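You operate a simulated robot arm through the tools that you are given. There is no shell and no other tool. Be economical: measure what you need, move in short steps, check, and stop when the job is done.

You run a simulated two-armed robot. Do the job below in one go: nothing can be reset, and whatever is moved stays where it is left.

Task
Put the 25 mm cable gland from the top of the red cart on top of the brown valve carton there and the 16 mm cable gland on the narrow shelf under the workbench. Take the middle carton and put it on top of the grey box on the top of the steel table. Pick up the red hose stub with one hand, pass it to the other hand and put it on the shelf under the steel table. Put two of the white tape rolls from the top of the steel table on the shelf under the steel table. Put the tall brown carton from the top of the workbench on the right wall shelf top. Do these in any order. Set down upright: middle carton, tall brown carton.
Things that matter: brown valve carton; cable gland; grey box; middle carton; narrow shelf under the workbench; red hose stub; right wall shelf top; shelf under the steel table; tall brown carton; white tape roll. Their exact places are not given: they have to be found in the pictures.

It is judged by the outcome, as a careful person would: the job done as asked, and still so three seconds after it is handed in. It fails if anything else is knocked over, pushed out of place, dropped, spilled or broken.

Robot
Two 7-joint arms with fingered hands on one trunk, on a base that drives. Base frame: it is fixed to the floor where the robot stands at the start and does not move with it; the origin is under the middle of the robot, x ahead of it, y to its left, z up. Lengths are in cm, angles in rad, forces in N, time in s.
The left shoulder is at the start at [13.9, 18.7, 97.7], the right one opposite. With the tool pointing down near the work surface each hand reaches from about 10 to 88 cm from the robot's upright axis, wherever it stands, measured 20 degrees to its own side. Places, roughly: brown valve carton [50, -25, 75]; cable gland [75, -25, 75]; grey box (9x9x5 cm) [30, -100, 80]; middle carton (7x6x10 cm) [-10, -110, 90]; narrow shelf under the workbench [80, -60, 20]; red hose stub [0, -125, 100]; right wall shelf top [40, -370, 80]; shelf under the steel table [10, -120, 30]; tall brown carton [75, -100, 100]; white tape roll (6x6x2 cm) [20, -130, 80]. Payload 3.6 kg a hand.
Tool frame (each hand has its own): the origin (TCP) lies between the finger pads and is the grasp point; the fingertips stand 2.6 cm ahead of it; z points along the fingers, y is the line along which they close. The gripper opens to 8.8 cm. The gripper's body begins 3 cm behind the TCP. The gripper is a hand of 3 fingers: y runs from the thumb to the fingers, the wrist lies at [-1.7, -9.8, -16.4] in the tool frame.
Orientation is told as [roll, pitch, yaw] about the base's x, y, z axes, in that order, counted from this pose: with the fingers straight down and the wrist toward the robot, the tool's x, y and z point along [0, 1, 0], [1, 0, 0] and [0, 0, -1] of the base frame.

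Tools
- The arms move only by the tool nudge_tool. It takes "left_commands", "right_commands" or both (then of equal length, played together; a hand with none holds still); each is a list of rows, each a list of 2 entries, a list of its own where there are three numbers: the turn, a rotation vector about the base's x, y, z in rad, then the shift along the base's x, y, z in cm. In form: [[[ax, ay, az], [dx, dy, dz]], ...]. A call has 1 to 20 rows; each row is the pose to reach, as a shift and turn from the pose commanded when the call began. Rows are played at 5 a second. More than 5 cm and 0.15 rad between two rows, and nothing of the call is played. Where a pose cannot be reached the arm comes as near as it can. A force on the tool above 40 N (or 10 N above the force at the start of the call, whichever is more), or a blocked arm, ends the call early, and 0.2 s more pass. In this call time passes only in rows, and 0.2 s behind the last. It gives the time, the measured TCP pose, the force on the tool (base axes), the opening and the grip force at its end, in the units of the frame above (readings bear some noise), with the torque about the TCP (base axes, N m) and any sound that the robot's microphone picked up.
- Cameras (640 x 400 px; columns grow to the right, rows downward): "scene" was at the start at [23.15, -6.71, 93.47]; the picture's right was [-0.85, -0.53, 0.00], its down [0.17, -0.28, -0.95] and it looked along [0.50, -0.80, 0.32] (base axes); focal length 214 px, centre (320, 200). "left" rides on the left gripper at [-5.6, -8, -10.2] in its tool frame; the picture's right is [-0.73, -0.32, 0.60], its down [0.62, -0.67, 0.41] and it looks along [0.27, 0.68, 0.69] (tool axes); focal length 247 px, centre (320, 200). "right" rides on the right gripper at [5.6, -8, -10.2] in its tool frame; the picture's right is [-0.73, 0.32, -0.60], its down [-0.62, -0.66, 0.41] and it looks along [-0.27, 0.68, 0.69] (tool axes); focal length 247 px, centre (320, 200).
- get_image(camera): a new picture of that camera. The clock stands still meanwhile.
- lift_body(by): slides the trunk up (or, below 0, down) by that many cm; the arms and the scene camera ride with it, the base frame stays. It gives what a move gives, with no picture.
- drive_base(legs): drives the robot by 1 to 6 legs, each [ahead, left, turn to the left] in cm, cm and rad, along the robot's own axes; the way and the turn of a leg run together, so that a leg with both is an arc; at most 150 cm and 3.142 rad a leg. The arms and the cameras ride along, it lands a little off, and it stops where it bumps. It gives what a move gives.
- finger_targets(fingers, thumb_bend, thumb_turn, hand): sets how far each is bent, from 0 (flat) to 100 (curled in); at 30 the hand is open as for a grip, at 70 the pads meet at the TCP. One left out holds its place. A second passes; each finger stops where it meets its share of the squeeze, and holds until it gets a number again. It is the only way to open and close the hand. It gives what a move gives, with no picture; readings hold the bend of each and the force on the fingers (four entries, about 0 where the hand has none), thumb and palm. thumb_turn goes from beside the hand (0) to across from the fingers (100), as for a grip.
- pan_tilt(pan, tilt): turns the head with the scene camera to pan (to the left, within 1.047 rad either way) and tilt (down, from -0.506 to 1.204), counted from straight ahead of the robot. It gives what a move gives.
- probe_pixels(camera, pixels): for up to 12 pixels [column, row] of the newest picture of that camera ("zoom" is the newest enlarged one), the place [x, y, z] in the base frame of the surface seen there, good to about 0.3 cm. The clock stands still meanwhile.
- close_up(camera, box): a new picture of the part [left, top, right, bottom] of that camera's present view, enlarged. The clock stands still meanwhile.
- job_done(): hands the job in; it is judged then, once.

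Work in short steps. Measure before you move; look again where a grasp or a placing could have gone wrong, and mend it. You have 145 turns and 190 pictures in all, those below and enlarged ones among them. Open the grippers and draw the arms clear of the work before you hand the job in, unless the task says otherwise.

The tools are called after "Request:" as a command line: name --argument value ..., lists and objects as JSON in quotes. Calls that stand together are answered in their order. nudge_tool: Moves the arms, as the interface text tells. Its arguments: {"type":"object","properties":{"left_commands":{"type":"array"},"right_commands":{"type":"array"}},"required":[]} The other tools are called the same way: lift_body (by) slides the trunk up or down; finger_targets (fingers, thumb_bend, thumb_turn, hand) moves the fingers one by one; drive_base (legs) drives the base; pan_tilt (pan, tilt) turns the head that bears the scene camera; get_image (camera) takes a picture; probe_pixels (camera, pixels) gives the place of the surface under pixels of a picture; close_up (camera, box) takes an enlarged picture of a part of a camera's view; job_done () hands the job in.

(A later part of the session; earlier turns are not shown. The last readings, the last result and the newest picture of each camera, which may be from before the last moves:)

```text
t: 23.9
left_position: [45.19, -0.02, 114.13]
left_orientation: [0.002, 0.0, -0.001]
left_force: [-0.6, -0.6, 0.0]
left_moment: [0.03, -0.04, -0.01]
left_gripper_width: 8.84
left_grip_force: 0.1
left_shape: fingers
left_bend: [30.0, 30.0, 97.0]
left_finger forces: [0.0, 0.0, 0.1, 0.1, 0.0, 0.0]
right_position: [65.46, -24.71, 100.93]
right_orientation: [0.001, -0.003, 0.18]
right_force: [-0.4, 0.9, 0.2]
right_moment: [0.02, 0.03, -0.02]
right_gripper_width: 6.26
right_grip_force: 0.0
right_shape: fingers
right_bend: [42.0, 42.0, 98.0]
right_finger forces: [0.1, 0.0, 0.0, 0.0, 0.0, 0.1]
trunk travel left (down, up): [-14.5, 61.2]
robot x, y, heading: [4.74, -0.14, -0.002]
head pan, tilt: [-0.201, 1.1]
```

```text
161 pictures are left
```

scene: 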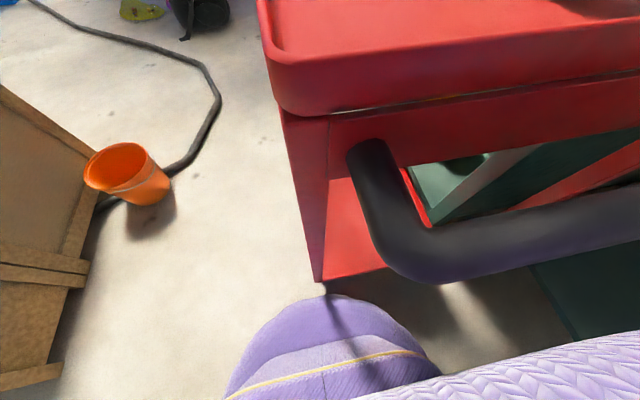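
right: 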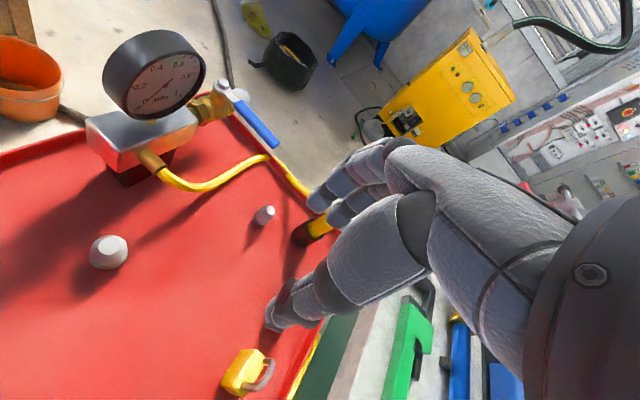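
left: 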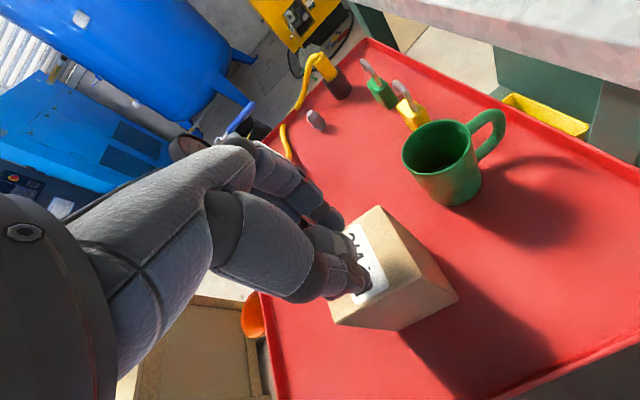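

Now the hand is at (65.5,−24.7,101). I move toward the spot above the gland (77.1,−22, 91) and see whether it's reached.

Request:
nudge_tool --right_commands '[[[0, 0, 0.05], [4, 1, -2]], [[0, 0, 0.1], [8, 2, -4]], [[0, 0, 0.1], [11.6, 2.7, -6]], [[0, 0, 0.1], [11.6, 2.7, -9]]]'

Request:
get_image --camera "right"

Request:
pan_tilt --pan -0.5 --tilt 0.3

Request:
get_image --camera "scene"

```text
t: 24.9
left_position: [45.33, 0.22, 114.13]
left_orientation: [0.0, -0.001, -0.003]
left_force: [0.5, -0.3, -0.5]
left_moment: [0.02, 0.01, -0.01]
left_gripper_width: 8.81
left_grip_force: 0.1
left_shape: fingers
left_bend: [30.0, 30.0, 97.0]
left_finger forces: [0.0, 0.1, 0.0, 0.1, 0.0, 0.1]
right_position: [77.15, -21.86, 91.56]
right_orientation: [0.001, -0.001, 0.279]
right_force: [0.4, -0.1, 0.7]
right_moment: [-0.03, -0.02, 0.03]
right_gripper_width: 6.27
right_grip_force: 0.1
right_shape: fingers
right_bend: [42.0, 42.0, 98.0]
right_finger forces: [0.1, 0.1, 0.0, 0.0, 0.0, 0.1]
trunk travel left (down, up): [-14.5, 61.2]
robot x, y, heading: [4.14, 0.23, 0.002]
head pan, tilt: [-0.201, 1.1]
```

```text
160 pictures are left
```

right: 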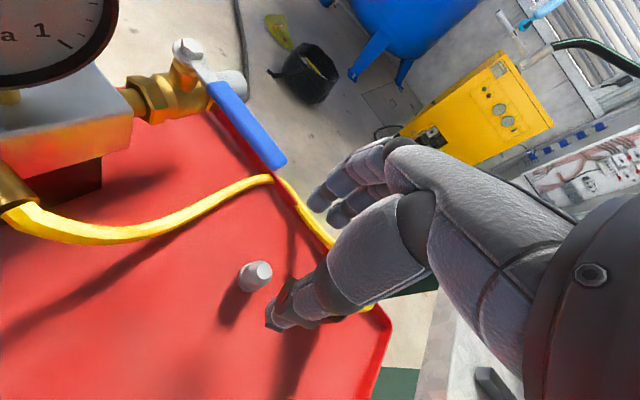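

```text
t: 26.0
left_position: [45.34, 0.11, 114.18]
left_orientation: [0.002, 0.0, -0.001]
left_force: [0.4, 0.9, 0.5]
left_moment: [-0.01, -0.01, 0.01]
left_gripper_width: 8.84
left_grip_force: 0.0
left_shape: fingers
left_bend: [30.0, 30.0, 97.0]
left_finger forces: [0.0, 0.0, 0.0, 0.1, 0.0, 0.0]
right_position: [77.23, -21.9, 91.4]
right_orientation: [0.0, 0.0, 0.28]
right_force: [-0.6, 0.1, 0.1]
right_moment: [0.0, -0.04, -0.02]
right_gripper_width: 6.3
right_grip_force: 0.1
right_shape: fingers
right_bend: [42.0, 42.0, 98.0]
right_finger forces: [0.1, 0.1, 0.0, 0.0, 0.0, 0.1]
trunk travel left (down, up): [-14.5, 61.2]
robot x, y, heading: [4.3, -0.22, -0.002]
head pan, tilt: [-0.499, 0.3]
```

```text
159 pictures are left
```

scene: 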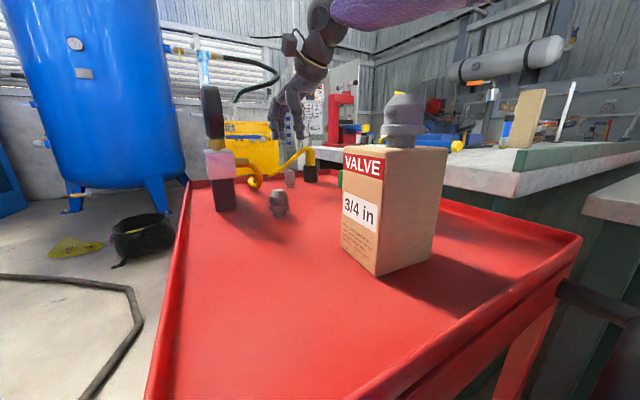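

Gland at (262,270) matches the predicted axis. To keep the fingers off the pipe I yaw a further +0.12 and descend to z≈85, then look.

Request:
nudge_tool --right_commands '[[[0, 0, 0.12], [0, -0.1, 0]], [[0, 0, 0.12], [0, -0.1, -2]], [[0, 0, 0.12], [0, -0.1, -4]], [[0, 0, 0.12], [0, -0.1, -6]]]'

Request:
get_image --camera "right"

Request:
close_up --camera "scene" --box '[220, 70, 380, 220]'

```text
t: 27.0
left_position: [45.35, 0.12, 113.98]
left_orientation: [-0.001, 0.003, -0.002]
left_force: [0.7, 0.5, 0.1]
left_moment: [-0.01, 0.02, 0.02]
left_gripper_width: 8.87
left_grip_force: 0.0
left_shape: fingers
left_bend: [30.0, 30.0, 97.0]
left_finger forces: [0.0, 0.1, 0.0, 0.0, 0.1, 0.0]
right_position: [77.14, -22.28, 85.94]
right_orientation: [0.002, 0.003, 0.4]
right_force: [-1.3, 0.3, 0.5]
right_moment: [0.02, -0.05, 0.0]
right_gripper_width: 6.27
right_grip_force: 0.2
right_shape: fingers
right_bend: [42.0, 42.0, 98.0]
right_finger forces: [0.1, 0.0, 0.1, 0.1, 0.0, 0.0]
trunk travel left (down, up): [-14.5, 61.2]
robot x, y, heading: [4.42, -0.26, -0.008]
head pan, tilt: [-0.499, 0.3]
```

```text
158 pictures are left
```

right: 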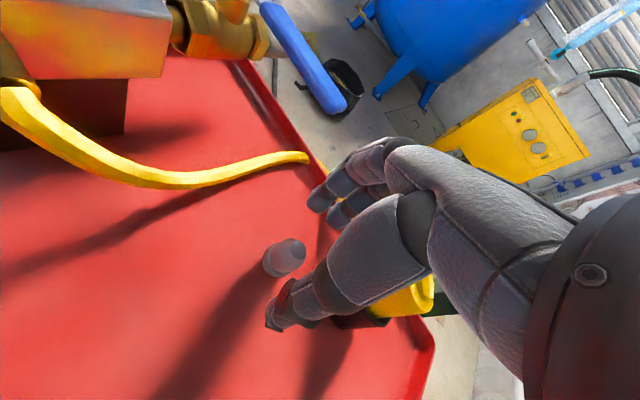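

```text
2.67 times, centred on (300, 145) of scene
```

zoom: 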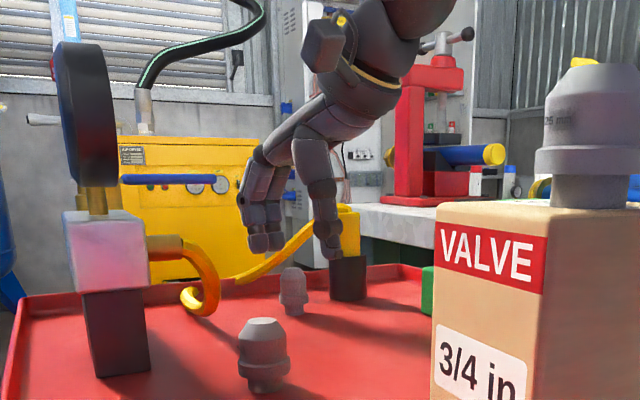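

The gland is on axis (288,258). I descend the last 4.8 cm slowly and close.

Request:
nudge_tool --right_commands '[[[0, 0, 0], [0, 0.1, -1.2]], [[0, 0, 0], [0, 0.1, -2.4]], [[0, 0, 0], [0, 0.1, -3.6]], [[0, 0, 0], [0, 0.1, -4.7]]]'

Request:
finger_targets --hand "right" --fingers 72 --thumb_bend 72

Request:
get_image --camera "right"

Request:
close_up --camera "scene" --box '[220, 70, 380, 220]'

```text
t: 28.0
left_position: [45.45, 0.14, 113.93]
left_orientation: [0.001, 0.0, -0.003]
left_force: [0.2, 0.5, 0.1]
left_moment: [0.03, 0.0, 0.01]
left_gripper_width: 8.84
left_grip_force: 0.1
left_shape: fingers
left_bend: [30.0, 30.0, 97.0]
left_finger forces: [0.1, 0.0, 0.1, 0.1, 0.0, 0.1]
right_position: [77.13, -21.98, 81.15]
right_orientation: [0.0, 0.0, 0.401]
right_force: [0.6, 0.5, 0.1]
right_moment: [0.01, 0.0, 0.0]
right_gripper_width: 6.26
right_grip_force: 0.1
right_shape: fingers
right_bend: [42.0, 42.0, 98.0]
right_finger forces: [0.1, 0.0, 0.1, 0.0, 0.0, 0.0]
trunk travel left (down, up): [-14.5, 61.2]
robot x, y, heading: [4.54, 0.32, 0.001]
head pan, tilt: [-0.499, 0.3]
```

```text
t: 29.0
left_position: [45.41, 0.17, 113.93]
left_orientation: [-0.001, 0.001, -0.003]
left_force: [0.6, 0.4, 0.1]
left_moment: [0.02, 0.03, -0.02]
left_gripper_width: 8.83
left_grip_force: 0.0
left_shape: fingers
left_bend: [30.0, 30.0, 97.0]
left_finger forces: [0.1, 0.0, 0.1, 0.1, 0.0, 0.0]
right_position: [77.1, -22.0, 81.18]
right_orientation: [0.0, 0.001, 0.399]
right_force: [0.0, 0.9, -0.5]
right_moment: [0.0, -0.03, 0.0]
right_gripper_width: 1.63
right_grip_force: 9.9
right_shape: fingers
right_bend: [65.0, 63.0, 96.0]
right_finger forces: [4.4, 5.9, 0.0, 0.1, 9.9, 0.0]
trunk travel left (down, up): [-14.5, 61.2]
robot x, y, heading: [4.53, 0.23, -0.005]
head pan, tilt: [-0.499, 0.3]
```

```text
156 pictures are left
```

right: 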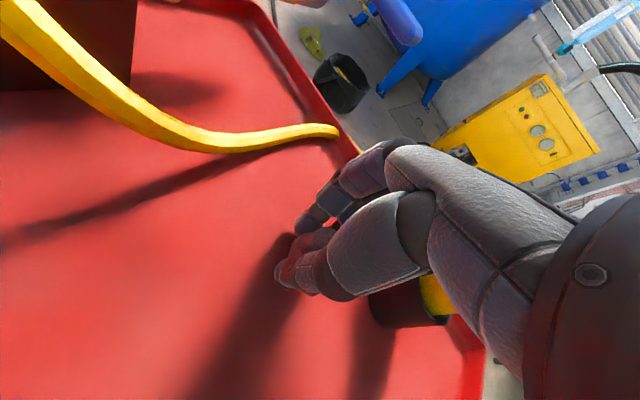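

```text
2.67 times, centred on (300, 145) of scene
```

zoom: 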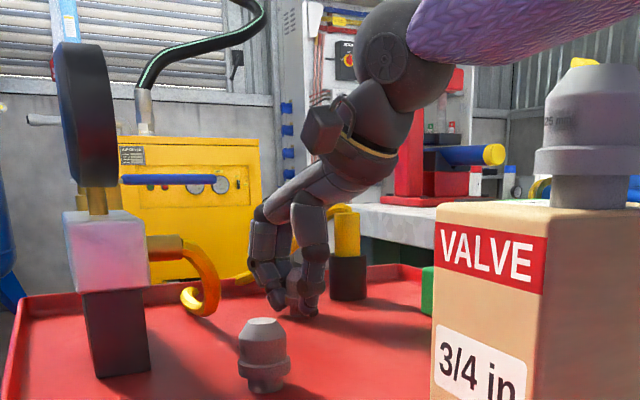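

Held (width 1.63). I lift straight up and then retract to the right-rear, above everything.

Request:
nudge_tool --right_commands '[[[0, 0, 0], [0, 0, 2]], [[0, 0, 0], [0, 0, 6]], [[0, 0, 0], [0, 0, 10]], [[0, 0, 0], [0, 0, 14]], [[0, 0, 0], [-2, -1, 18]], [[0, 0, 0], [-5, -2, 21]], [[0, 0, -0.1], [-9, -3, 23]], [[0, 0, -0.2], [-13, -4, 25]], [[0, 0, -0.3], [-17, -6, 26]], [[0, 0, -0.4], [-21, -8, 27]], [[0, 0, -0.4], [-25, -10, 28]], [[0, 0, -0.4], [-29, -12, 29]], [[0, 0, -0.4], [-33, -14, 30]], [[0, 0, -0.4], [-37, -16, 31]]]'

Request:
pan_tilt --pan -0.9 --tilt 0.6

Request:
get_image --camera "scene"

Request:
get_image --camera "right"

```text
t: 32.0
left_position: [45.27, 0.08, 114.06]
left_orientation: [-0.001, 0.001, -0.001]
left_force: [-0.3, -0.3, 0.6]
left_moment: [0.01, 0.0, -0.05]
left_gripper_width: 8.82
left_grip_force: 0.1
left_shape: fingers
left_bend: [30.0, 30.0, 97.0]
left_finger forces: [0.0, 0.0, 0.0, 0.0, 0.0, 0.0]
right_position: [40.12, -38.08, 111.73]
right_orientation: [0.001, 0.002, 0.0]
right_force: [-0.6, -0.5, -0.2]
right_moment: [0.0, -0.01, 0.0]
right_gripper_width: 1.62
right_grip_force: 10.1
right_shape: fingers
right_bend: [66.0, 63.0, 96.0]
right_finger forces: [4.3, 6.7, 0.1, 0.0, 9.6, 0.0]
trunk travel left (down, up): [-14.5, 61.2]
robot x, y, heading: [4.59, -0.06, 0.002]
head pan, tilt: [-0.499, 0.3]
```

```text
t: 32.9
left_position: [45.39, 0.05, 114.12]
left_orientation: [0.0, 0.0, -0.002]
left_force: [0.1, -0.8, -0.3]
left_moment: [0.0, -0.02, 0.01]
left_gripper_width: 8.81
left_grip_force: 0.0
left_shape: fingers
left_bend: [30.0, 30.0, 97.0]
left_finger forces: [0.0, 0.0, 0.1, 0.0, 0.0, 0.0]
right_position: [40.27, -37.99, 111.86]
right_orientation: [0.0, 0.0, 0.0]
right_force: [0.3, 0.2, 0.4]
right_moment: [0.0, 0.02, -0.01]
right_gripper_width: 1.64
right_grip_force: 10.2
right_shape: fingers
right_bend: [66.0, 63.0, 96.0]
right_finger forces: [4.4, 6.8, 0.1, 0.0, 9.6, 0.0]
trunk travel left (down, up): [-14.5, 61.2]
robot x, y, heading: [4.93, -0.42, -0.001]
head pan, tilt: [-0.901, 0.6]
```

```text
154 pictures are left
```

scene: 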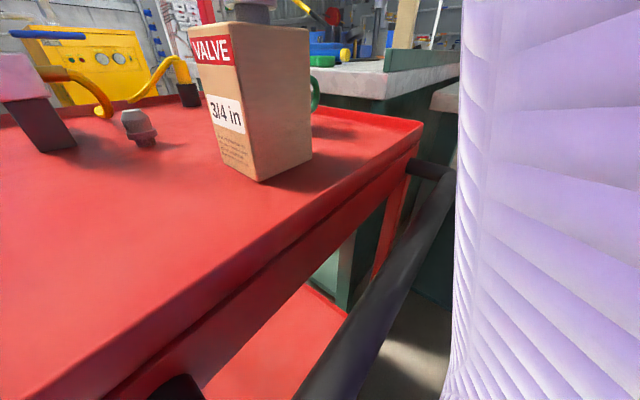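

```text
153 pictures are left
```

right: 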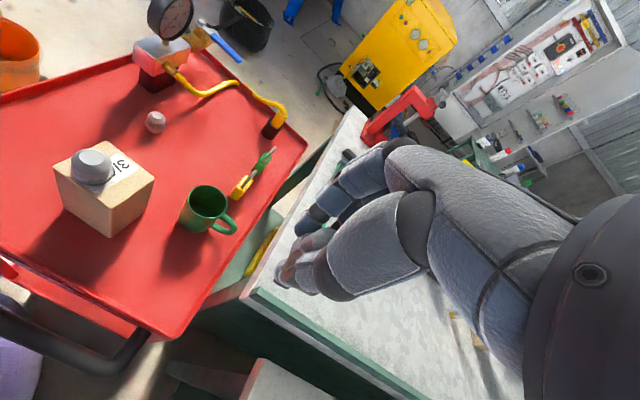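

The 16 mm gland is in hand. I raise the trunk, back off to the starting spot, and turn right to view the workbench and steel table.

Request:
lift_body --by 20

Request:
drive_base --legs '[[-5, 0, 0], [0, 0, -0.9]]'

Request:
pan_tilt --pan 0.0 --tilt 0.5

Request:
get_image --camera "scene"

Request:
pan_tilt --pan -0.9 --tilt 0.5

Request:
get_image --camera "scene"

```text
t: 35.0
left_position: [45.41, 0.07, 134.05]
left_orientation: [-0.001, 0.001, -0.002]
left_force: [0.0, 0.1, 1.1]
left_moment: [0.01, -0.04, 0.01]
left_gripper_width: 8.82
left_grip_force: 0.0
left_shape: fingers
left_bend: [30.0, 30.0, 97.0]
left_finger forces: [0.0, 0.0, 0.0, 0.0, 0.0, 0.0]
right_position: [40.18, -38.03, 132.09]
right_orientation: [0.001, 0.002, 0.001]
right_force: [0.3, 0.2, 0.0]
right_moment: [-0.01, 0.0, -0.01]
right_gripper_width: 1.59
right_grip_force: 10.4
right_shape: fingers
right_bend: [66.0, 63.0, 96.0]
right_finger forces: [4.3, 6.8, 0.1, 0.1, 9.6, 0.1]
trunk travel left (down, up): [-34.5, 41.2]
robot x, y, heading: [4.51, -0.23, 0.002]
head pan, tilt: [-0.901, 0.6]
```

```text
t: 38.3
left_position: [24.65, -31.92, 134.08]
left_orientation: [0.0, 0.0, -0.908]
left_force: [0.4, -0.1, -0.1]
left_moment: [-0.01, 0.02, 0.04]
left_gripper_width: 8.83
left_grip_force: 0.0
left_shape: fingers
left_bend: [30.0, 30.0, 97.0]
left_finger forces: [0.0, 0.1, 0.0, 0.0, 0.0, 0.0]
right_position: [-8.46, -51.43, 132.11]
right_orientation: [0.0, 0.0, -0.906]
right_force: [0.5, -0.1, -0.1]
right_moment: [0.01, -0.01, 0.01]
right_gripper_width: 1.58
right_grip_force: 9.7
right_shape: fingers
right_bend: [66.0, 63.0, 96.0]
right_finger forces: [4.3, 6.8, 0.1, 0.0, 9.3, 0.0]
trunk travel left (down, up): [-34.5, 41.2]
robot x, y, heading: [-0.55, -0.19, -0.908]
head pan, tilt: [-0.901, 0.6]
```

```text
t: 39.5
left_position: [24.69, -31.92, 134.11]
left_orientation: [0.0, 0.0, -0.908]
left_force: [-0.8, 0.1, 0.0]
left_moment: [0.02, 0.0, -0.01]
left_gripper_width: 8.8
left_grip_force: 0.1
left_shape: fingers
left_bend: [30.0, 30.0, 97.0]
left_finger forces: [0.0, 0.0, 0.1, 0.0, 0.0, 0.0]
right_position: [-8.47, -51.46, 132.09]
right_orientation: [0.0, 0.0, -0.905]
right_force: [0.3, -0.7, 0.4]
right_moment: [0.0, -0.04, 0.03]
right_gripper_width: 1.58
right_grip_force: 9.8
right_shape: fingers
right_bend: [66.0, 63.0, 96.0]
right_finger forces: [4.3, 6.7, 0.0, 0.1, 9.2, 0.0]
trunk travel left (down, up): [-34.5, 41.2]
robot x, y, heading: [-0.56, 0.29, -0.909]
head pan, tilt: [0.0, 0.499]
```

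```text
152 pictures are left
```

scene: 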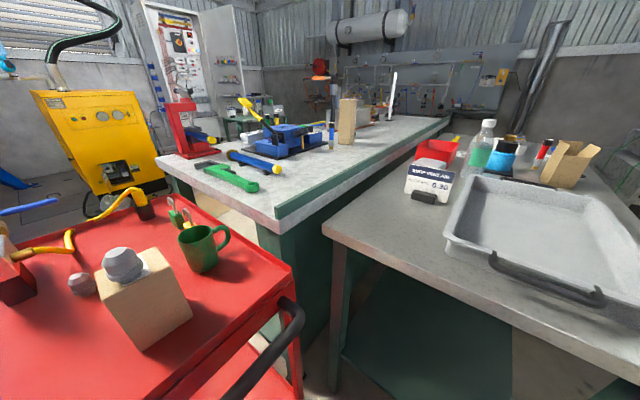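

```text
t: 40.7
left_position: [24.55, -32.06, 134.17]
left_orientation: [0.001, -0.001, -0.908]
left_force: [-0.3, -0.3, -0.2]
left_moment: [-0.01, 0.01, 0.03]
left_gripper_width: 8.83
left_grip_force: 0.0
left_shape: fingers
left_bend: [30.0, 30.0, 97.0]
left_finger forces: [0.1, 0.1, 0.0, 0.1, 0.1, 0.1]
right_position: [-8.4, -51.4, 132.15]
right_orientation: [0.0, -0.001, -0.904]
right_force: [-1.1, -0.1, -0.7]
right_moment: [-0.02, 0.03, -0.01]
right_gripper_width: 1.59
right_grip_force: 10.2
right_shape: fingers
right_bend: [66.0, 63.0, 96.0]
right_finger forces: [4.3, 6.8, 0.1, 0.0, 9.4, 0.0]
trunk travel left (down, up): [-34.5, 41.2]
robot x, y, heading: [-0.67, 0.28, -0.904]
head pan, tilt: [-0.901, 0.499]
```

```text
151 pictures are left
```

scene: 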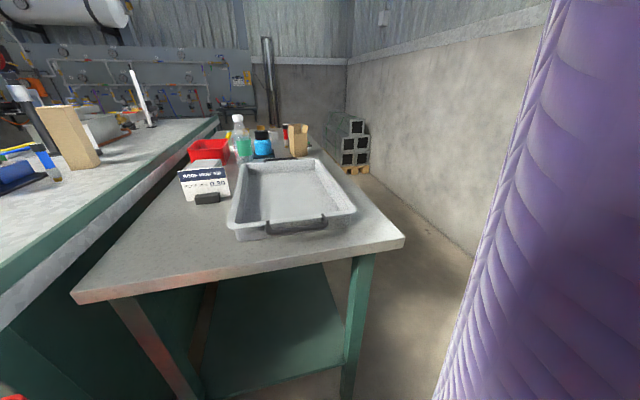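

Steel table right, workbench left. I probe the table edge, shelf and items in this view.

Request:
probe_pixels --camera "scene" --pixels '[[80, 297], [400, 240], [270, 330], [205, 385], [345, 360], [205, 180], [245, 225], [320, 160], [75, 140], [240, 145], [300, 140], [208, 148]]'

Request:
close_up --camera "scene" --box '[160, 100, 370, 240]'

Request:
pan_tilt --pan 0.1 --tilt 0.95

Request:
get_image --camera "scene"

```text
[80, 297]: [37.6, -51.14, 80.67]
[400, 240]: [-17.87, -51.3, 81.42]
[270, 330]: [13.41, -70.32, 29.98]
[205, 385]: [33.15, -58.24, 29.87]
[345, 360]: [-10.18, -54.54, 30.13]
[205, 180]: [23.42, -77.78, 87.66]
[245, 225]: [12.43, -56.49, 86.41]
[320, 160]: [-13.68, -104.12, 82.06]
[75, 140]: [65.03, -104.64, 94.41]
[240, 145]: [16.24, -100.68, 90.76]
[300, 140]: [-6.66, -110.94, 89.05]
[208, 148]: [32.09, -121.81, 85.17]
```

```text
2.86 times, centred on (265, 170) of scene
```

zoom: 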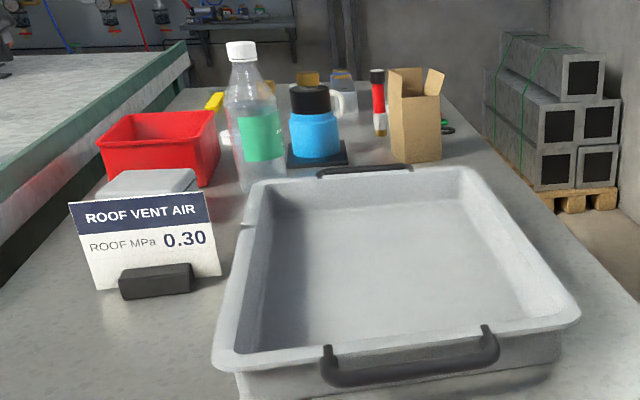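

```text
t: 42.0
left_position: [24.68, -32.05, 134.06]
left_orientation: [0.0, 0.001, -0.909]
left_force: [-0.5, -0.6, 0.5]
left_moment: [0.01, -0.03, 0.03]
left_gripper_width: 8.82
left_grip_force: 0.1
left_shape: fingers
left_bend: [30.0, 30.0, 97.0]
left_finger forces: [0.0, 0.1, 0.0, 0.1, 0.1, 0.0]
right_position: [-8.4, -51.35, 132.21]
right_orientation: [0.0, -0.002, -0.907]
right_force: [-0.3, 0.1, 0.1]
right_moment: [-0.03, -0.02, -0.03]
right_gripper_width: 1.58
right_grip_force: 10.4
right_shape: fingers
right_bend: [66.0, 63.0, 96.0]
right_finger forces: [4.3, 6.7, 0.0, 0.1, 9.2, 0.0]
trunk travel left (down, up): [-34.5, 41.2]
robot x, y, heading: [-0.62, -0.26, -0.908]
head pan, tilt: [0.099, 0.949]
```

```text
149 pictures are left
```

scene: 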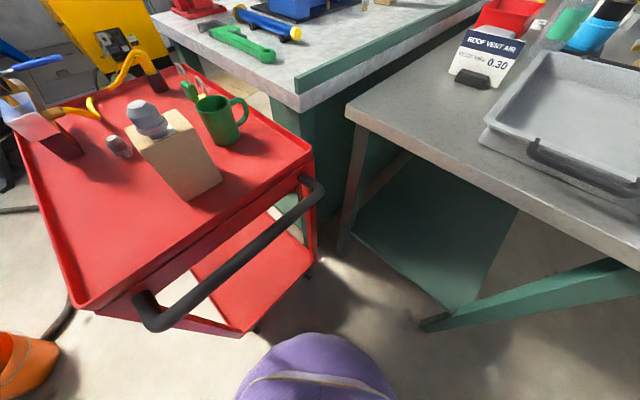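

I probe around the workbench underside to find the narrow shelf.

Request:
probe_pixels --camera "scene" --pixels '[[288, 208], [320, 160], [370, 175], [345, 235], [300, 105], [430, 210], [305, 185], [225, 90], [375, 140], [392, 165], [350, 110], [160, 15]]'

Request:
close_up --camera "scene" --box '[230, 60, 450, 260]'

```text
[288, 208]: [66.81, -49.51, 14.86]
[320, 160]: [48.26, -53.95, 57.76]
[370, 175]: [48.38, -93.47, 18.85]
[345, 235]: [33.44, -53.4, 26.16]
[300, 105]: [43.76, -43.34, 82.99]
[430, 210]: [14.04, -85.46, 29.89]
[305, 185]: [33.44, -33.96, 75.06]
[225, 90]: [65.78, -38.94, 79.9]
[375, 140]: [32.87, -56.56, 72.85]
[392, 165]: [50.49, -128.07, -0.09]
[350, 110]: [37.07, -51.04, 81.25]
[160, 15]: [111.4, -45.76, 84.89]
```

```text
2.00 times, centred on (340, 160) of scene
```

zoom: 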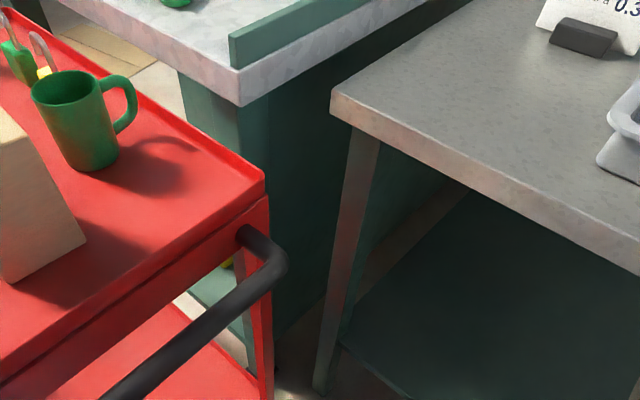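

The narrow shelf is at z≈15 near (67,−49), behind the cart. I need to see a route round the cart's far side, so I turn back left and look from the high trunk.

Request:
drive_base --legs '[[0, 0, 0.9]]'

Request:
pan_tilt --pan 0.1 --tilt 0.7

Request:
get_image --camera "scene"

Request:
probe_pixels --camera "scene" --pixels '[[200, 150], [230, 230], [140, 260], [60, 250], [160, 330], [330, 80], [270, 60], [240, 120], [400, 60], [300, 300], [100, 200], [360, 100]]'

```text
t: 44.7
left_position: [40.21, 0.51, 134.08]
left_orientation: [-0.001, 0.0, 0.006]
left_force: [-0.1, -0.4, -0.9]
left_moment: [0.01, -0.02, -0.01]
left_gripper_width: 8.83
left_grip_force: 0.1
left_shape: fingers
left_bend: [30.0, 30.0, 97.0]
left_finger forces: [0.0, 0.0, 0.1, 0.0, 0.0, 0.0]
right_position: [35.39, -37.68, 132.07]
right_orientation: [0.0, 0.001, 0.007]
right_force: [0.3, -0.4, 0.3]
right_moment: [0.01, 0.03, 0.02]
right_gripper_width: 1.57
right_grip_force: 10.0
right_shape: fingers
right_bend: [66.0, 63.0, 96.0]
right_finger forces: [4.4, 6.7, 0.0, 0.1, 8.9, 0.1]
trunk travel left (down, up): [-34.5, 41.2]
robot x, y, heading: [-0.39, 0.01, 0.007]
head pan, tilt: [0.099, 0.949]
```

```text
t: 45.5
left_position: [40.2, 0.39, 134.05]
left_orientation: [0.001, 0.001, 0.007]
left_force: [0.6, 0.0, 0.0]
left_moment: [-0.01, 0.02, 0.02]
left_gripper_width: 8.83
left_grip_force: 0.1
left_shape: fingers
left_bend: [30.0, 30.0, 97.0]
left_finger forces: [0.0, 0.0, 0.0, 0.0, 0.1, 0.0]
right_position: [35.23, -37.67, 132.09]
right_orientation: [-0.001, -0.001, 0.005]
right_force: [-0.2, 0.0, -0.3]
right_moment: [0.04, 0.0, -0.03]
right_gripper_width: 1.57
right_grip_force: 9.9
right_shape: fingers
right_bend: [66.0, 63.0, 96.0]
right_finger forces: [4.3, 6.7, 0.0, 0.0, 9.0, 0.1]
trunk travel left (down, up): [-34.5, 41.2]
robot x, y, heading: [-0.84, 0.12, 0.008]
head pan, tilt: [0.099, 0.7]
```

```text
147 pictures are left
```

scene: 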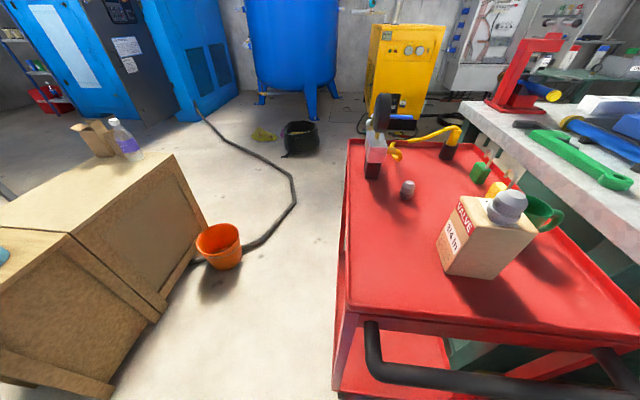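

```text
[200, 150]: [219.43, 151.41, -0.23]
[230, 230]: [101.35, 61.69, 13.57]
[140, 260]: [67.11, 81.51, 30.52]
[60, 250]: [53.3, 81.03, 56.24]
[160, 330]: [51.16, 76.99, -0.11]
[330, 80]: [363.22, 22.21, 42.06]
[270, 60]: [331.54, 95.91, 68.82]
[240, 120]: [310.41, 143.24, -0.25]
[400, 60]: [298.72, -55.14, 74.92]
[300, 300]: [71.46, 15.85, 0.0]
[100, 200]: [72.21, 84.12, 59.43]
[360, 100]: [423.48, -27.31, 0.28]
```

Open floor beyond the cart. I probe the hose line and the workbench's far end to plan the route.

Request:
probe_pixels --camera "scene" --pixels '[[293, 200], [288, 176], [265, 240], [220, 270], [300, 145], [465, 103], [520, 90], [470, 140], [430, 135], [490, 150], [345, 180], [350, 142]]'

Request:
close_up --camera "scene" --box '[340, 60, 560, 200]'

```text
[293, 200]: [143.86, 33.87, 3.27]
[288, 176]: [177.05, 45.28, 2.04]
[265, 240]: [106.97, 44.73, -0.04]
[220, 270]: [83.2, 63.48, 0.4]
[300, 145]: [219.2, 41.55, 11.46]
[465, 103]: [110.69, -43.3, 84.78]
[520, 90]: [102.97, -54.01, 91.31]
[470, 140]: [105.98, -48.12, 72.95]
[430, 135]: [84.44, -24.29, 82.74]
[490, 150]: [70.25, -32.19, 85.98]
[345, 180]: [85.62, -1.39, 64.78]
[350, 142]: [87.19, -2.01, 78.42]
```

```text
2.86 times, centred on (450, 130) of scene
```

zoom: 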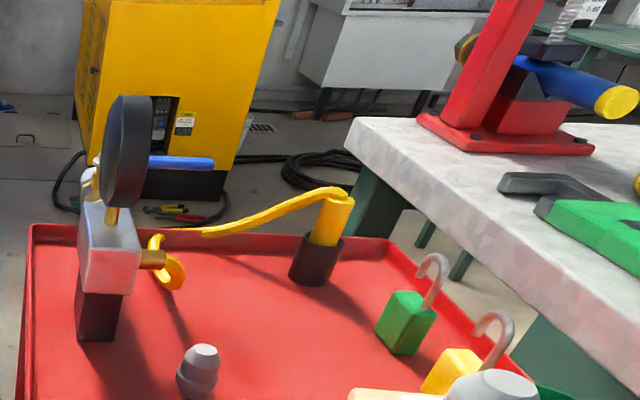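

The far side is open but the hose at (107,45) and cart corner (87,−2) leave a ~54 cm gap for the 52 cm base. I drive along the cart's left side first and look again.

Request:
drive_base --legs '[[0, 27, 0], [70, 0, 0]]'

Request:
pan_tilt --pan 0.0 --tilt 1.15

Request:
get_image --camera "scene"

Request:
pan_tilt --pan -0.9 --tilt 0.95

Request:
get_image --camera "scene"

```text
t: 49.1
left_position: [68.64, 27.17, 133.85]
left_orientation: [0.002, 0.005, 0.008]
left_force: [1.0, -0.2, 0.6]
left_moment: [0.01, 0.07, -0.02]
left_gripper_width: 8.82
left_grip_force: 0.0
left_shape: fingers
left_bend: [30.0, 30.0, 97.0]
left_finger forces: [0.1, 0.0, 0.0, 0.0, 0.1, 0.1]
right_position: [63.99, -10.94, 132.04]
right_orientation: [-0.002, 0.006, 0.013]
right_force: [0.3, -0.2, -0.2]
right_moment: [0.04, 0.05, 0.04]
right_gripper_width: 1.6
right_grip_force: 10.3
right_shape: fingers
right_bend: [66.0, 63.0, 96.0]
right_finger forces: [4.3, 6.7, 0.0, 0.0, 9.1, 0.0]
trunk travel left (down, up): [-34.5, 41.2]
robot x, y, heading: [27.41, 26.62, 0.011]
head pan, tilt: [0.099, 0.7]
stopped in leg 2: the robot was blocked; the commanded pose is now the measured one
```

```text
t: 50.0
left_position: [68.02, 27.17, 134.12]
left_orientation: [-0.001, -0.002, 0.009]
left_force: [0.0, 0.1, -0.4]
left_moment: [-0.03, 0.0, 0.03]
left_gripper_width: 8.8
left_grip_force: 0.0
left_shape: fingers
left_bend: [30.0, 30.0, 97.0]
left_finger forces: [0.0, 0.1, 0.1, 0.1, 0.1, 0.0]
right_position: [63.29, -10.88, 132.14]
right_orientation: [-0.003, 0.0, 0.011]
right_force: [-0.2, 0.5, -0.3]
right_moment: [-0.01, -0.01, -0.01]
right_gripper_width: 1.54
right_grip_force: 10.0
right_shape: fingers
right_bend: [66.0, 63.0, 96.0]
right_finger forces: [4.3, 6.8, 0.0, 0.0, 9.1, 0.0]
trunk travel left (down, up): [-34.5, 41.2]
robot x, y, heading: [27.6, 26.6, 0.009]
head pan, tilt: [0.0, 1.15]
```

```text
145 pictures are left
```

scene: 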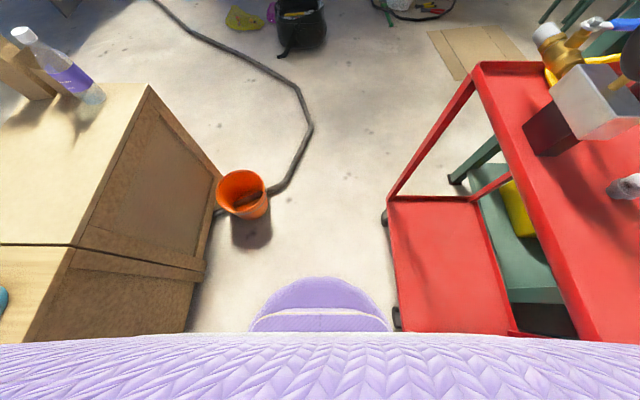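

```text
t: 51.2
left_position: [68.0, 27.24, 134.19]
left_orientation: [0.0, -0.002, 0.009]
left_force: [-0.1, 0.5, -0.1]
left_moment: [-0.01, -0.01, -0.02]
left_gripper_width: 8.81
left_grip_force: 0.0
left_shape: fingers
left_bend: [30.0, 30.0, 97.0]
left_finger forces: [0.0, 0.1, 0.0, 0.0, 0.0, 0.1]
right_position: [63.18, -10.85, 132.26]
right_orientation: [-0.002, -0.003, 0.013]
right_force: [0.1, 0.6, -0.9]
right_moment: [-0.03, -0.01, -0.02]
right_gripper_width: 1.54
right_grip_force: 9.8
right_shape: fingers
right_bend: [66.0, 63.0, 96.0]
right_finger forces: [4.3, 6.9, 0.1, 0.0, 9.2, 0.0]
trunk travel left (down, up): [-34.5, 41.2]
robot x, y, heading: [27.38, 26.54, 0.014]
head pan, tilt: [-0.901, 0.949]
```

```text
144 pictures are left
```

scene: 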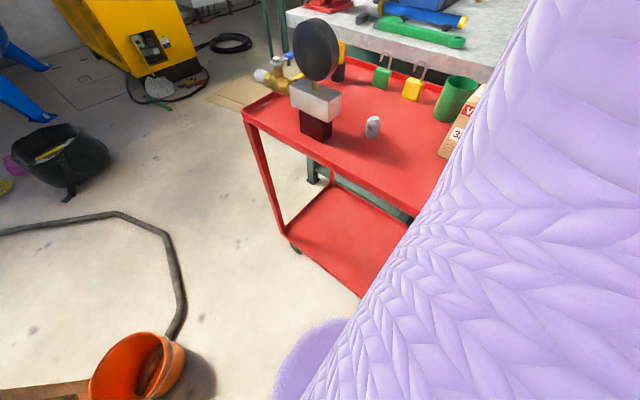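

The drive was blocked at x≈27. I probe what is close: cart wheel/corner and crate (using the present view and a new downward one).

Request:
probe_pixels --camera "scene" --pixels '[[360, 295], [320, 275], [290, 245], [250, 112], [300, 150], [330, 350], [175, 300], [320, 180]]'

Request:
pan_tilt --pan -0.3 --tilt 1.2

Request:
get_image --camera "scene"

```text
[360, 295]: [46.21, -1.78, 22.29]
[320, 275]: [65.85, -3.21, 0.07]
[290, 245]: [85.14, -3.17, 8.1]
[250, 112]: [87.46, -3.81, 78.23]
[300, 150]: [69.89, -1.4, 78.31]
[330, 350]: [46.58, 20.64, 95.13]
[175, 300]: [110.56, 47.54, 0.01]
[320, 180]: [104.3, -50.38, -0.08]
```

```text
t: 52.2
left_position: [67.98, 27.23, 134.18]
left_orientation: [0.0, -0.003, 0.01]
left_force: [0.0, 0.8, -0.2]
left_moment: [0.01, 0.0, -0.01]
left_gripper_width: 8.82
left_grip_force: 0.0
left_shape: fingers
left_bend: [30.0, 30.0, 97.0]
left_finger forces: [0.0, 0.1, 0.1, 0.1, 0.0, 0.0]
right_position: [63.34, -10.89, 132.28]
right_orientation: [-0.001, -0.001, 0.012]
right_force: [0.1, 0.3, -0.2]
right_moment: [0.01, 0.01, -0.02]
right_gripper_width: 1.55
right_grip_force: 9.7
right_shape: fingers
right_bend: [66.0, 63.0, 96.0]
right_finger forces: [4.3, 6.9, 0.0, 0.0, 9.1, 0.0]
trunk travel left (down, up): [-34.5, 41.2]
robot x, y, heading: [27.27, 26.6, 0.01]
head pan, tilt: [-0.3, 1.201]
```

```text
143 pictures are left
```

scene: 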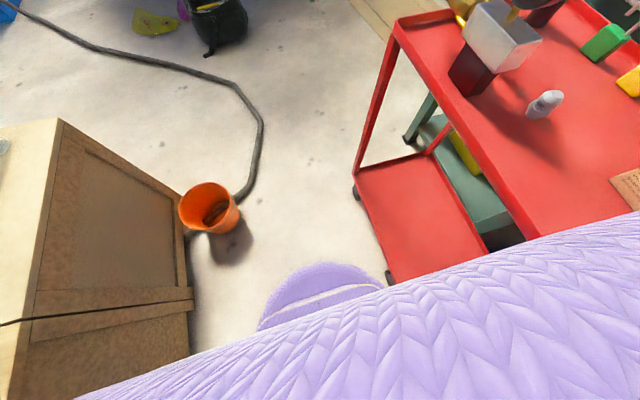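

I probe the crate's near face and the cart wheel.

Request:
probe_pixels --camera "scene" --pixels '[[388, 276], [190, 340], [192, 296], [150, 300], [100, 250], [20, 320], [150, 380], [300, 280], [275, 305], [370, 285], [60, 130], [185, 250]]'

```text
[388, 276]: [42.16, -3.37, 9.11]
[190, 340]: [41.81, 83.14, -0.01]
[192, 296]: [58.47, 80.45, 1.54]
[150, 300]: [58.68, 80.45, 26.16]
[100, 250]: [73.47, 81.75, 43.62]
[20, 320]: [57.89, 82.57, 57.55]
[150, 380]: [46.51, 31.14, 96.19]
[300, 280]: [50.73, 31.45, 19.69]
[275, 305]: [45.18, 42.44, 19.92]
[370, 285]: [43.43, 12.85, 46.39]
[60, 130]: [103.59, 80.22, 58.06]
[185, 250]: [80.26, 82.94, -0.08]
```

The base itself seems ~32 cm from the cart leg, so I check the right hand's view for what may have touched and whether the cart's load is undisturbed.

Request:
get_image --camera "right"

Request:
get_image --camera "left"

```text
142 pictures are left
```

right: 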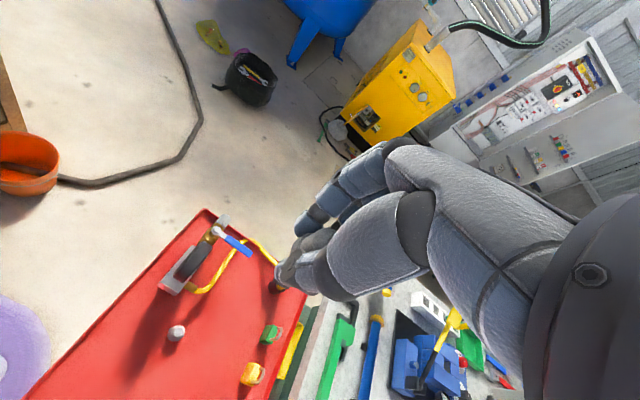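

```text
141 pictures are left
```

left: 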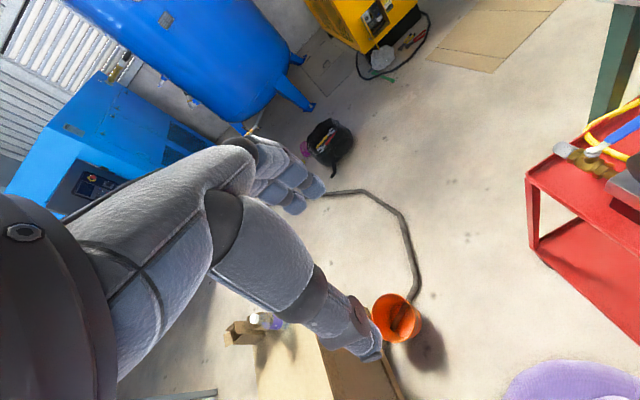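

Nothing seems displaced. The base is probably wider than its front; I shift 7 cm further left and try ahead in a shorter leg.

Request:
drive_base --legs '[[-2, 7, 0], [30, 0, 0]]'

Request:
get_image --camera "scene"

```text
t: 54.9
left_position: [96.07, 34.92, 134.15]
left_orientation: [-0.001, -0.002, 0.012]
left_force: [-0.5, 0.9, -1.2]
left_moment: [0.03, 0.02, -0.02]
left_gripper_width: 8.79
left_grip_force: 0.0
left_shape: fingers
left_bend: [30.0, 30.0, 97.0]
left_finger forces: [0.1, 0.0, 0.0, 0.1, 0.0, 0.1]
right_position: [91.6, -3.21, 132.3]
right_orientation: [-0.001, -0.001, 0.017]
right_force: [-0.2, 0.6, -0.1]
right_moment: [-0.03, 0.02, 0.01]
right_gripper_width: 1.58
right_grip_force: 10.5
right_shape: fingers
right_bend: [66.0, 63.0, 96.0]
right_finger forces: [4.2, 6.8, 0.1, 0.0, 9.1, 0.1]
trunk travel left (down, up): [-34.5, 41.2]
robot x, y, heading: [55.31, 34.0, 0.019]
head pan, tilt: [-0.3, 1.201]
```

```text
140 pictures are left
```

scene: 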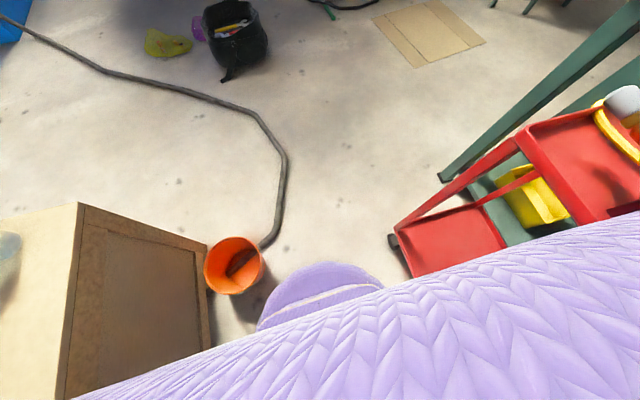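

Passed that point now at (55,34). I see the narrow shelf with a yellow bin under the bench; I probe it, the bench leg, and the hose.

Request:
probe_pixels --camera "scene" --pixels '[[490, 185], [445, 178], [535, 200], [515, 225], [285, 165], [262, 240], [283, 200], [395, 240], [235, 265], [260, 120], [505, 165], [570, 90]]'

Request:
close_up --camera "scene" --box '[380, 60, 640, 260]'

```text
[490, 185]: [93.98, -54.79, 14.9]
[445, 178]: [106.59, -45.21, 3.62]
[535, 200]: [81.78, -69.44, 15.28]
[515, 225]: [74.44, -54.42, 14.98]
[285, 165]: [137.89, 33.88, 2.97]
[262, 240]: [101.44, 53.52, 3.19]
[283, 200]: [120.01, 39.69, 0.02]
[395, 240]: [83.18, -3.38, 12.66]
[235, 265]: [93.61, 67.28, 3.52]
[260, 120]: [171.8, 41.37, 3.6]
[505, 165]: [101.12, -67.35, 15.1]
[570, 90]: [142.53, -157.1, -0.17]
```

```text
2.00 times, centred on (510, 160) of scene
```

zoom: 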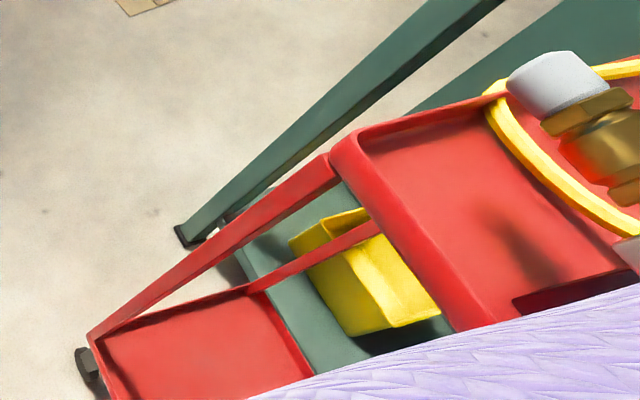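

I probe the base outline in the last left picture (it was taken at pose (27.3,26.6)) to learn the base's true size.

Request:
probe_pixels --camera "left" --pixels '[[510, 392], [530, 378], [560, 368], [600, 364], [632, 366], [560, 390], [620, 390]]'

Request:
probe_pixels --camera "right" --pixels '[[5, 300], [25, 310], [40, 330], [45, 350], [35, 380], [10, 395], [10, 350]]'

```text
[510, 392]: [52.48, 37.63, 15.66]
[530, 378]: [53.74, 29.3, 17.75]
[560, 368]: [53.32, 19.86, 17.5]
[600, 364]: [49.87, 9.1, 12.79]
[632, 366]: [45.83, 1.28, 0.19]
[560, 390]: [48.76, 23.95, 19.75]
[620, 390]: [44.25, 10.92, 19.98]
```

```text
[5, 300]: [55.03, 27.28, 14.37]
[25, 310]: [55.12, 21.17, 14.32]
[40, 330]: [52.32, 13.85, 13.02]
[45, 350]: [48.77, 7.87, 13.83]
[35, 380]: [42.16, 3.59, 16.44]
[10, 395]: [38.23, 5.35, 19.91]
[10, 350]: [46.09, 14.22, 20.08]
```

The base is a disc of radius ≈28.5 cm. I try slipping round the cart's far corner close to it (hose clearance is marginal; the drive stops on contact).

Request:
drive_base --legs '[[26.8, -6.0, 0], [10.3, -0.5, 0]]'

Request:
pan_tilt --pan 0.0 --tilt 1.2

Request:
get_image --camera "scene"

Request:
get_image --camera "left"

```text
t: 56.2
left_position: [110.63, 31.99, 134.03]
left_orientation: [0.002, 0.002, 0.017]
left_force: [0.5, -0.1, -1.0]
left_moment: [0.05, 0.06, 0.01]
left_gripper_width: 8.82
left_grip_force: 0.0
left_shape: fingers
left_bend: [30.0, 30.0, 97.0]
left_finger forces: [0.0, 0.0, 0.0, 0.0, 0.0, 0.1]
right_position: [106.36, -6.18, 132.1]
right_orientation: [-0.002, 0.001, 0.023]
right_force: [0.4, 1.1, 0.3]
right_moment: [0.03, 0.08, 0.04]
right_gripper_width: 1.56
right_grip_force: 10.4
right_shape: fingers
right_bend: [66.0, 63.0, 96.0]
right_finger forces: [4.4, 6.7, 0.0, 0.0, 9.1, 0.1]
trunk travel left (down, up): [-34.5, 41.2]
robot x, y, heading: [69.15, 31.33, 0.02]
head pan, tilt: [-0.3, 1.201]
stopped in leg 1: the robot was blocked; the commanded pose is now the measured one
```

```text
t: 57.0
left_position: [109.88, 32.23, 134.33]
left_orientation: [-0.001, -0.006, 0.016]
left_force: [1.0, 0.8, 0.0]
left_moment: [0.0, 0.02, 0.0]
left_gripper_width: 8.82
left_grip_force: 0.1
left_shape: fingers
left_bend: [30.0, 30.0, 97.0]
left_finger forces: [0.0, 0.0, 0.1, 0.1, 0.0, 0.1]
right_position: [105.7, -5.93, 132.36]
right_orientation: [-0.003, -0.005, 0.022]
right_force: [0.5, 0.2, 0.0]
right_moment: [-0.01, -0.02, -0.01]
right_gripper_width: 1.57
right_grip_force: 10.6
right_shape: fingers
right_bend: [66.0, 63.0, 96.0]
right_finger forces: [4.3, 6.9, 0.0, 0.1, 9.2, 0.1]
trunk travel left (down, up): [-34.5, 41.2]
robot x, y, heading: [69.23, 31.23, 0.022]
head pan, tilt: [0.0, 1.201]
```

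```text
138 pictures are left
```

scene: 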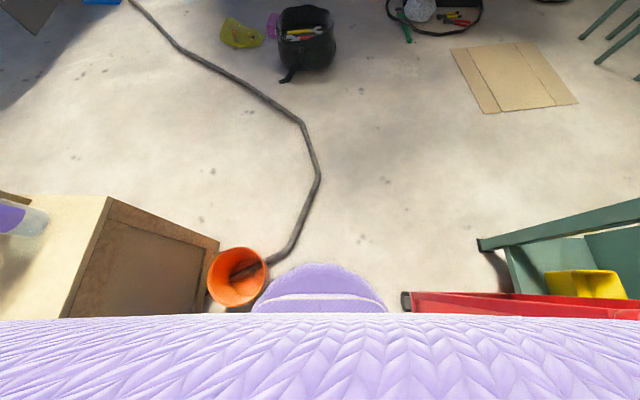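

```text
137 pictures are left
```

left: 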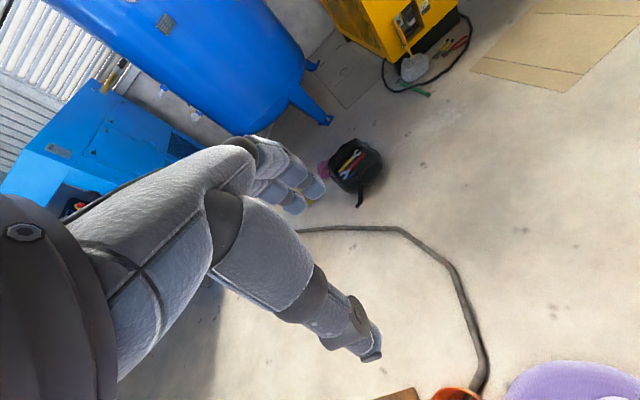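

Blocked again at (69,31). I probe bucket, hose end and cart points near the base now.

Request:
probe_pixels --camera "scene" --pixels '[[265, 275], [240, 295], [238, 250], [272, 258], [298, 235], [318, 180], [405, 302], [300, 270], [340, 268], [375, 290], [216, 250], [420, 296]]'

Request:
pan_tilt --pan -1.04 --tilt 0.9

Request:
get_image --camera "scene"

```text
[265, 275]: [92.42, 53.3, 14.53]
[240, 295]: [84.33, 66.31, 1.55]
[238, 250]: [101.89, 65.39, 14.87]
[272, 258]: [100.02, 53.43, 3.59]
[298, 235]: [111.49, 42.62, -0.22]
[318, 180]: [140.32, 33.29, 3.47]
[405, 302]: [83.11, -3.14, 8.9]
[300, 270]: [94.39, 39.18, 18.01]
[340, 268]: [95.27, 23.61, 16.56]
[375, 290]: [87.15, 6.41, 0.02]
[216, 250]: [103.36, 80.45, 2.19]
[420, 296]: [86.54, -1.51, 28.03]
```

```text
t: 58.3
left_position: [110.02, 32.18, 134.39]
left_orientation: [-0.002, -0.005, 0.017]
left_force: [1.2, -0.4, -0.3]
left_moment: [-0.02, -0.05, 0.04]
left_gripper_width: 8.78
left_grip_force: 0.1
left_shape: fingers
left_bend: [30.0, 30.0, 97.0]
left_finger forces: [0.1, 0.0, 0.1, 0.1, 0.0, 0.0]
right_position: [105.65, -5.91, 132.45]
right_orientation: [-0.004, -0.005, 0.024]
right_force: [-0.1, -0.4, -0.8]
right_moment: [0.02, 0.0, 0.02]
right_gripper_width: 1.57
right_grip_force: 10.3
right_shape: fingers
right_bend: [66.0, 63.0, 96.0]
right_finger forces: [4.3, 6.8, 0.1, 0.0, 9.1, 0.0]
trunk travel left (down, up): [-34.5, 41.2]
robot x, y, heading: [69.55, 31.14, 0.018]
head pan, tilt: [-1.04, 0.901]
```

```text
136 pictures are left
```

scene: 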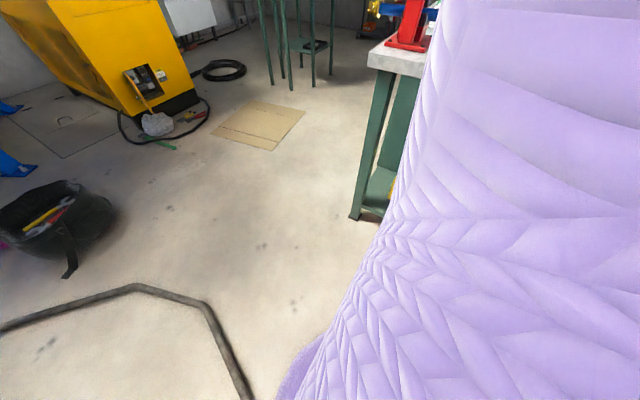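

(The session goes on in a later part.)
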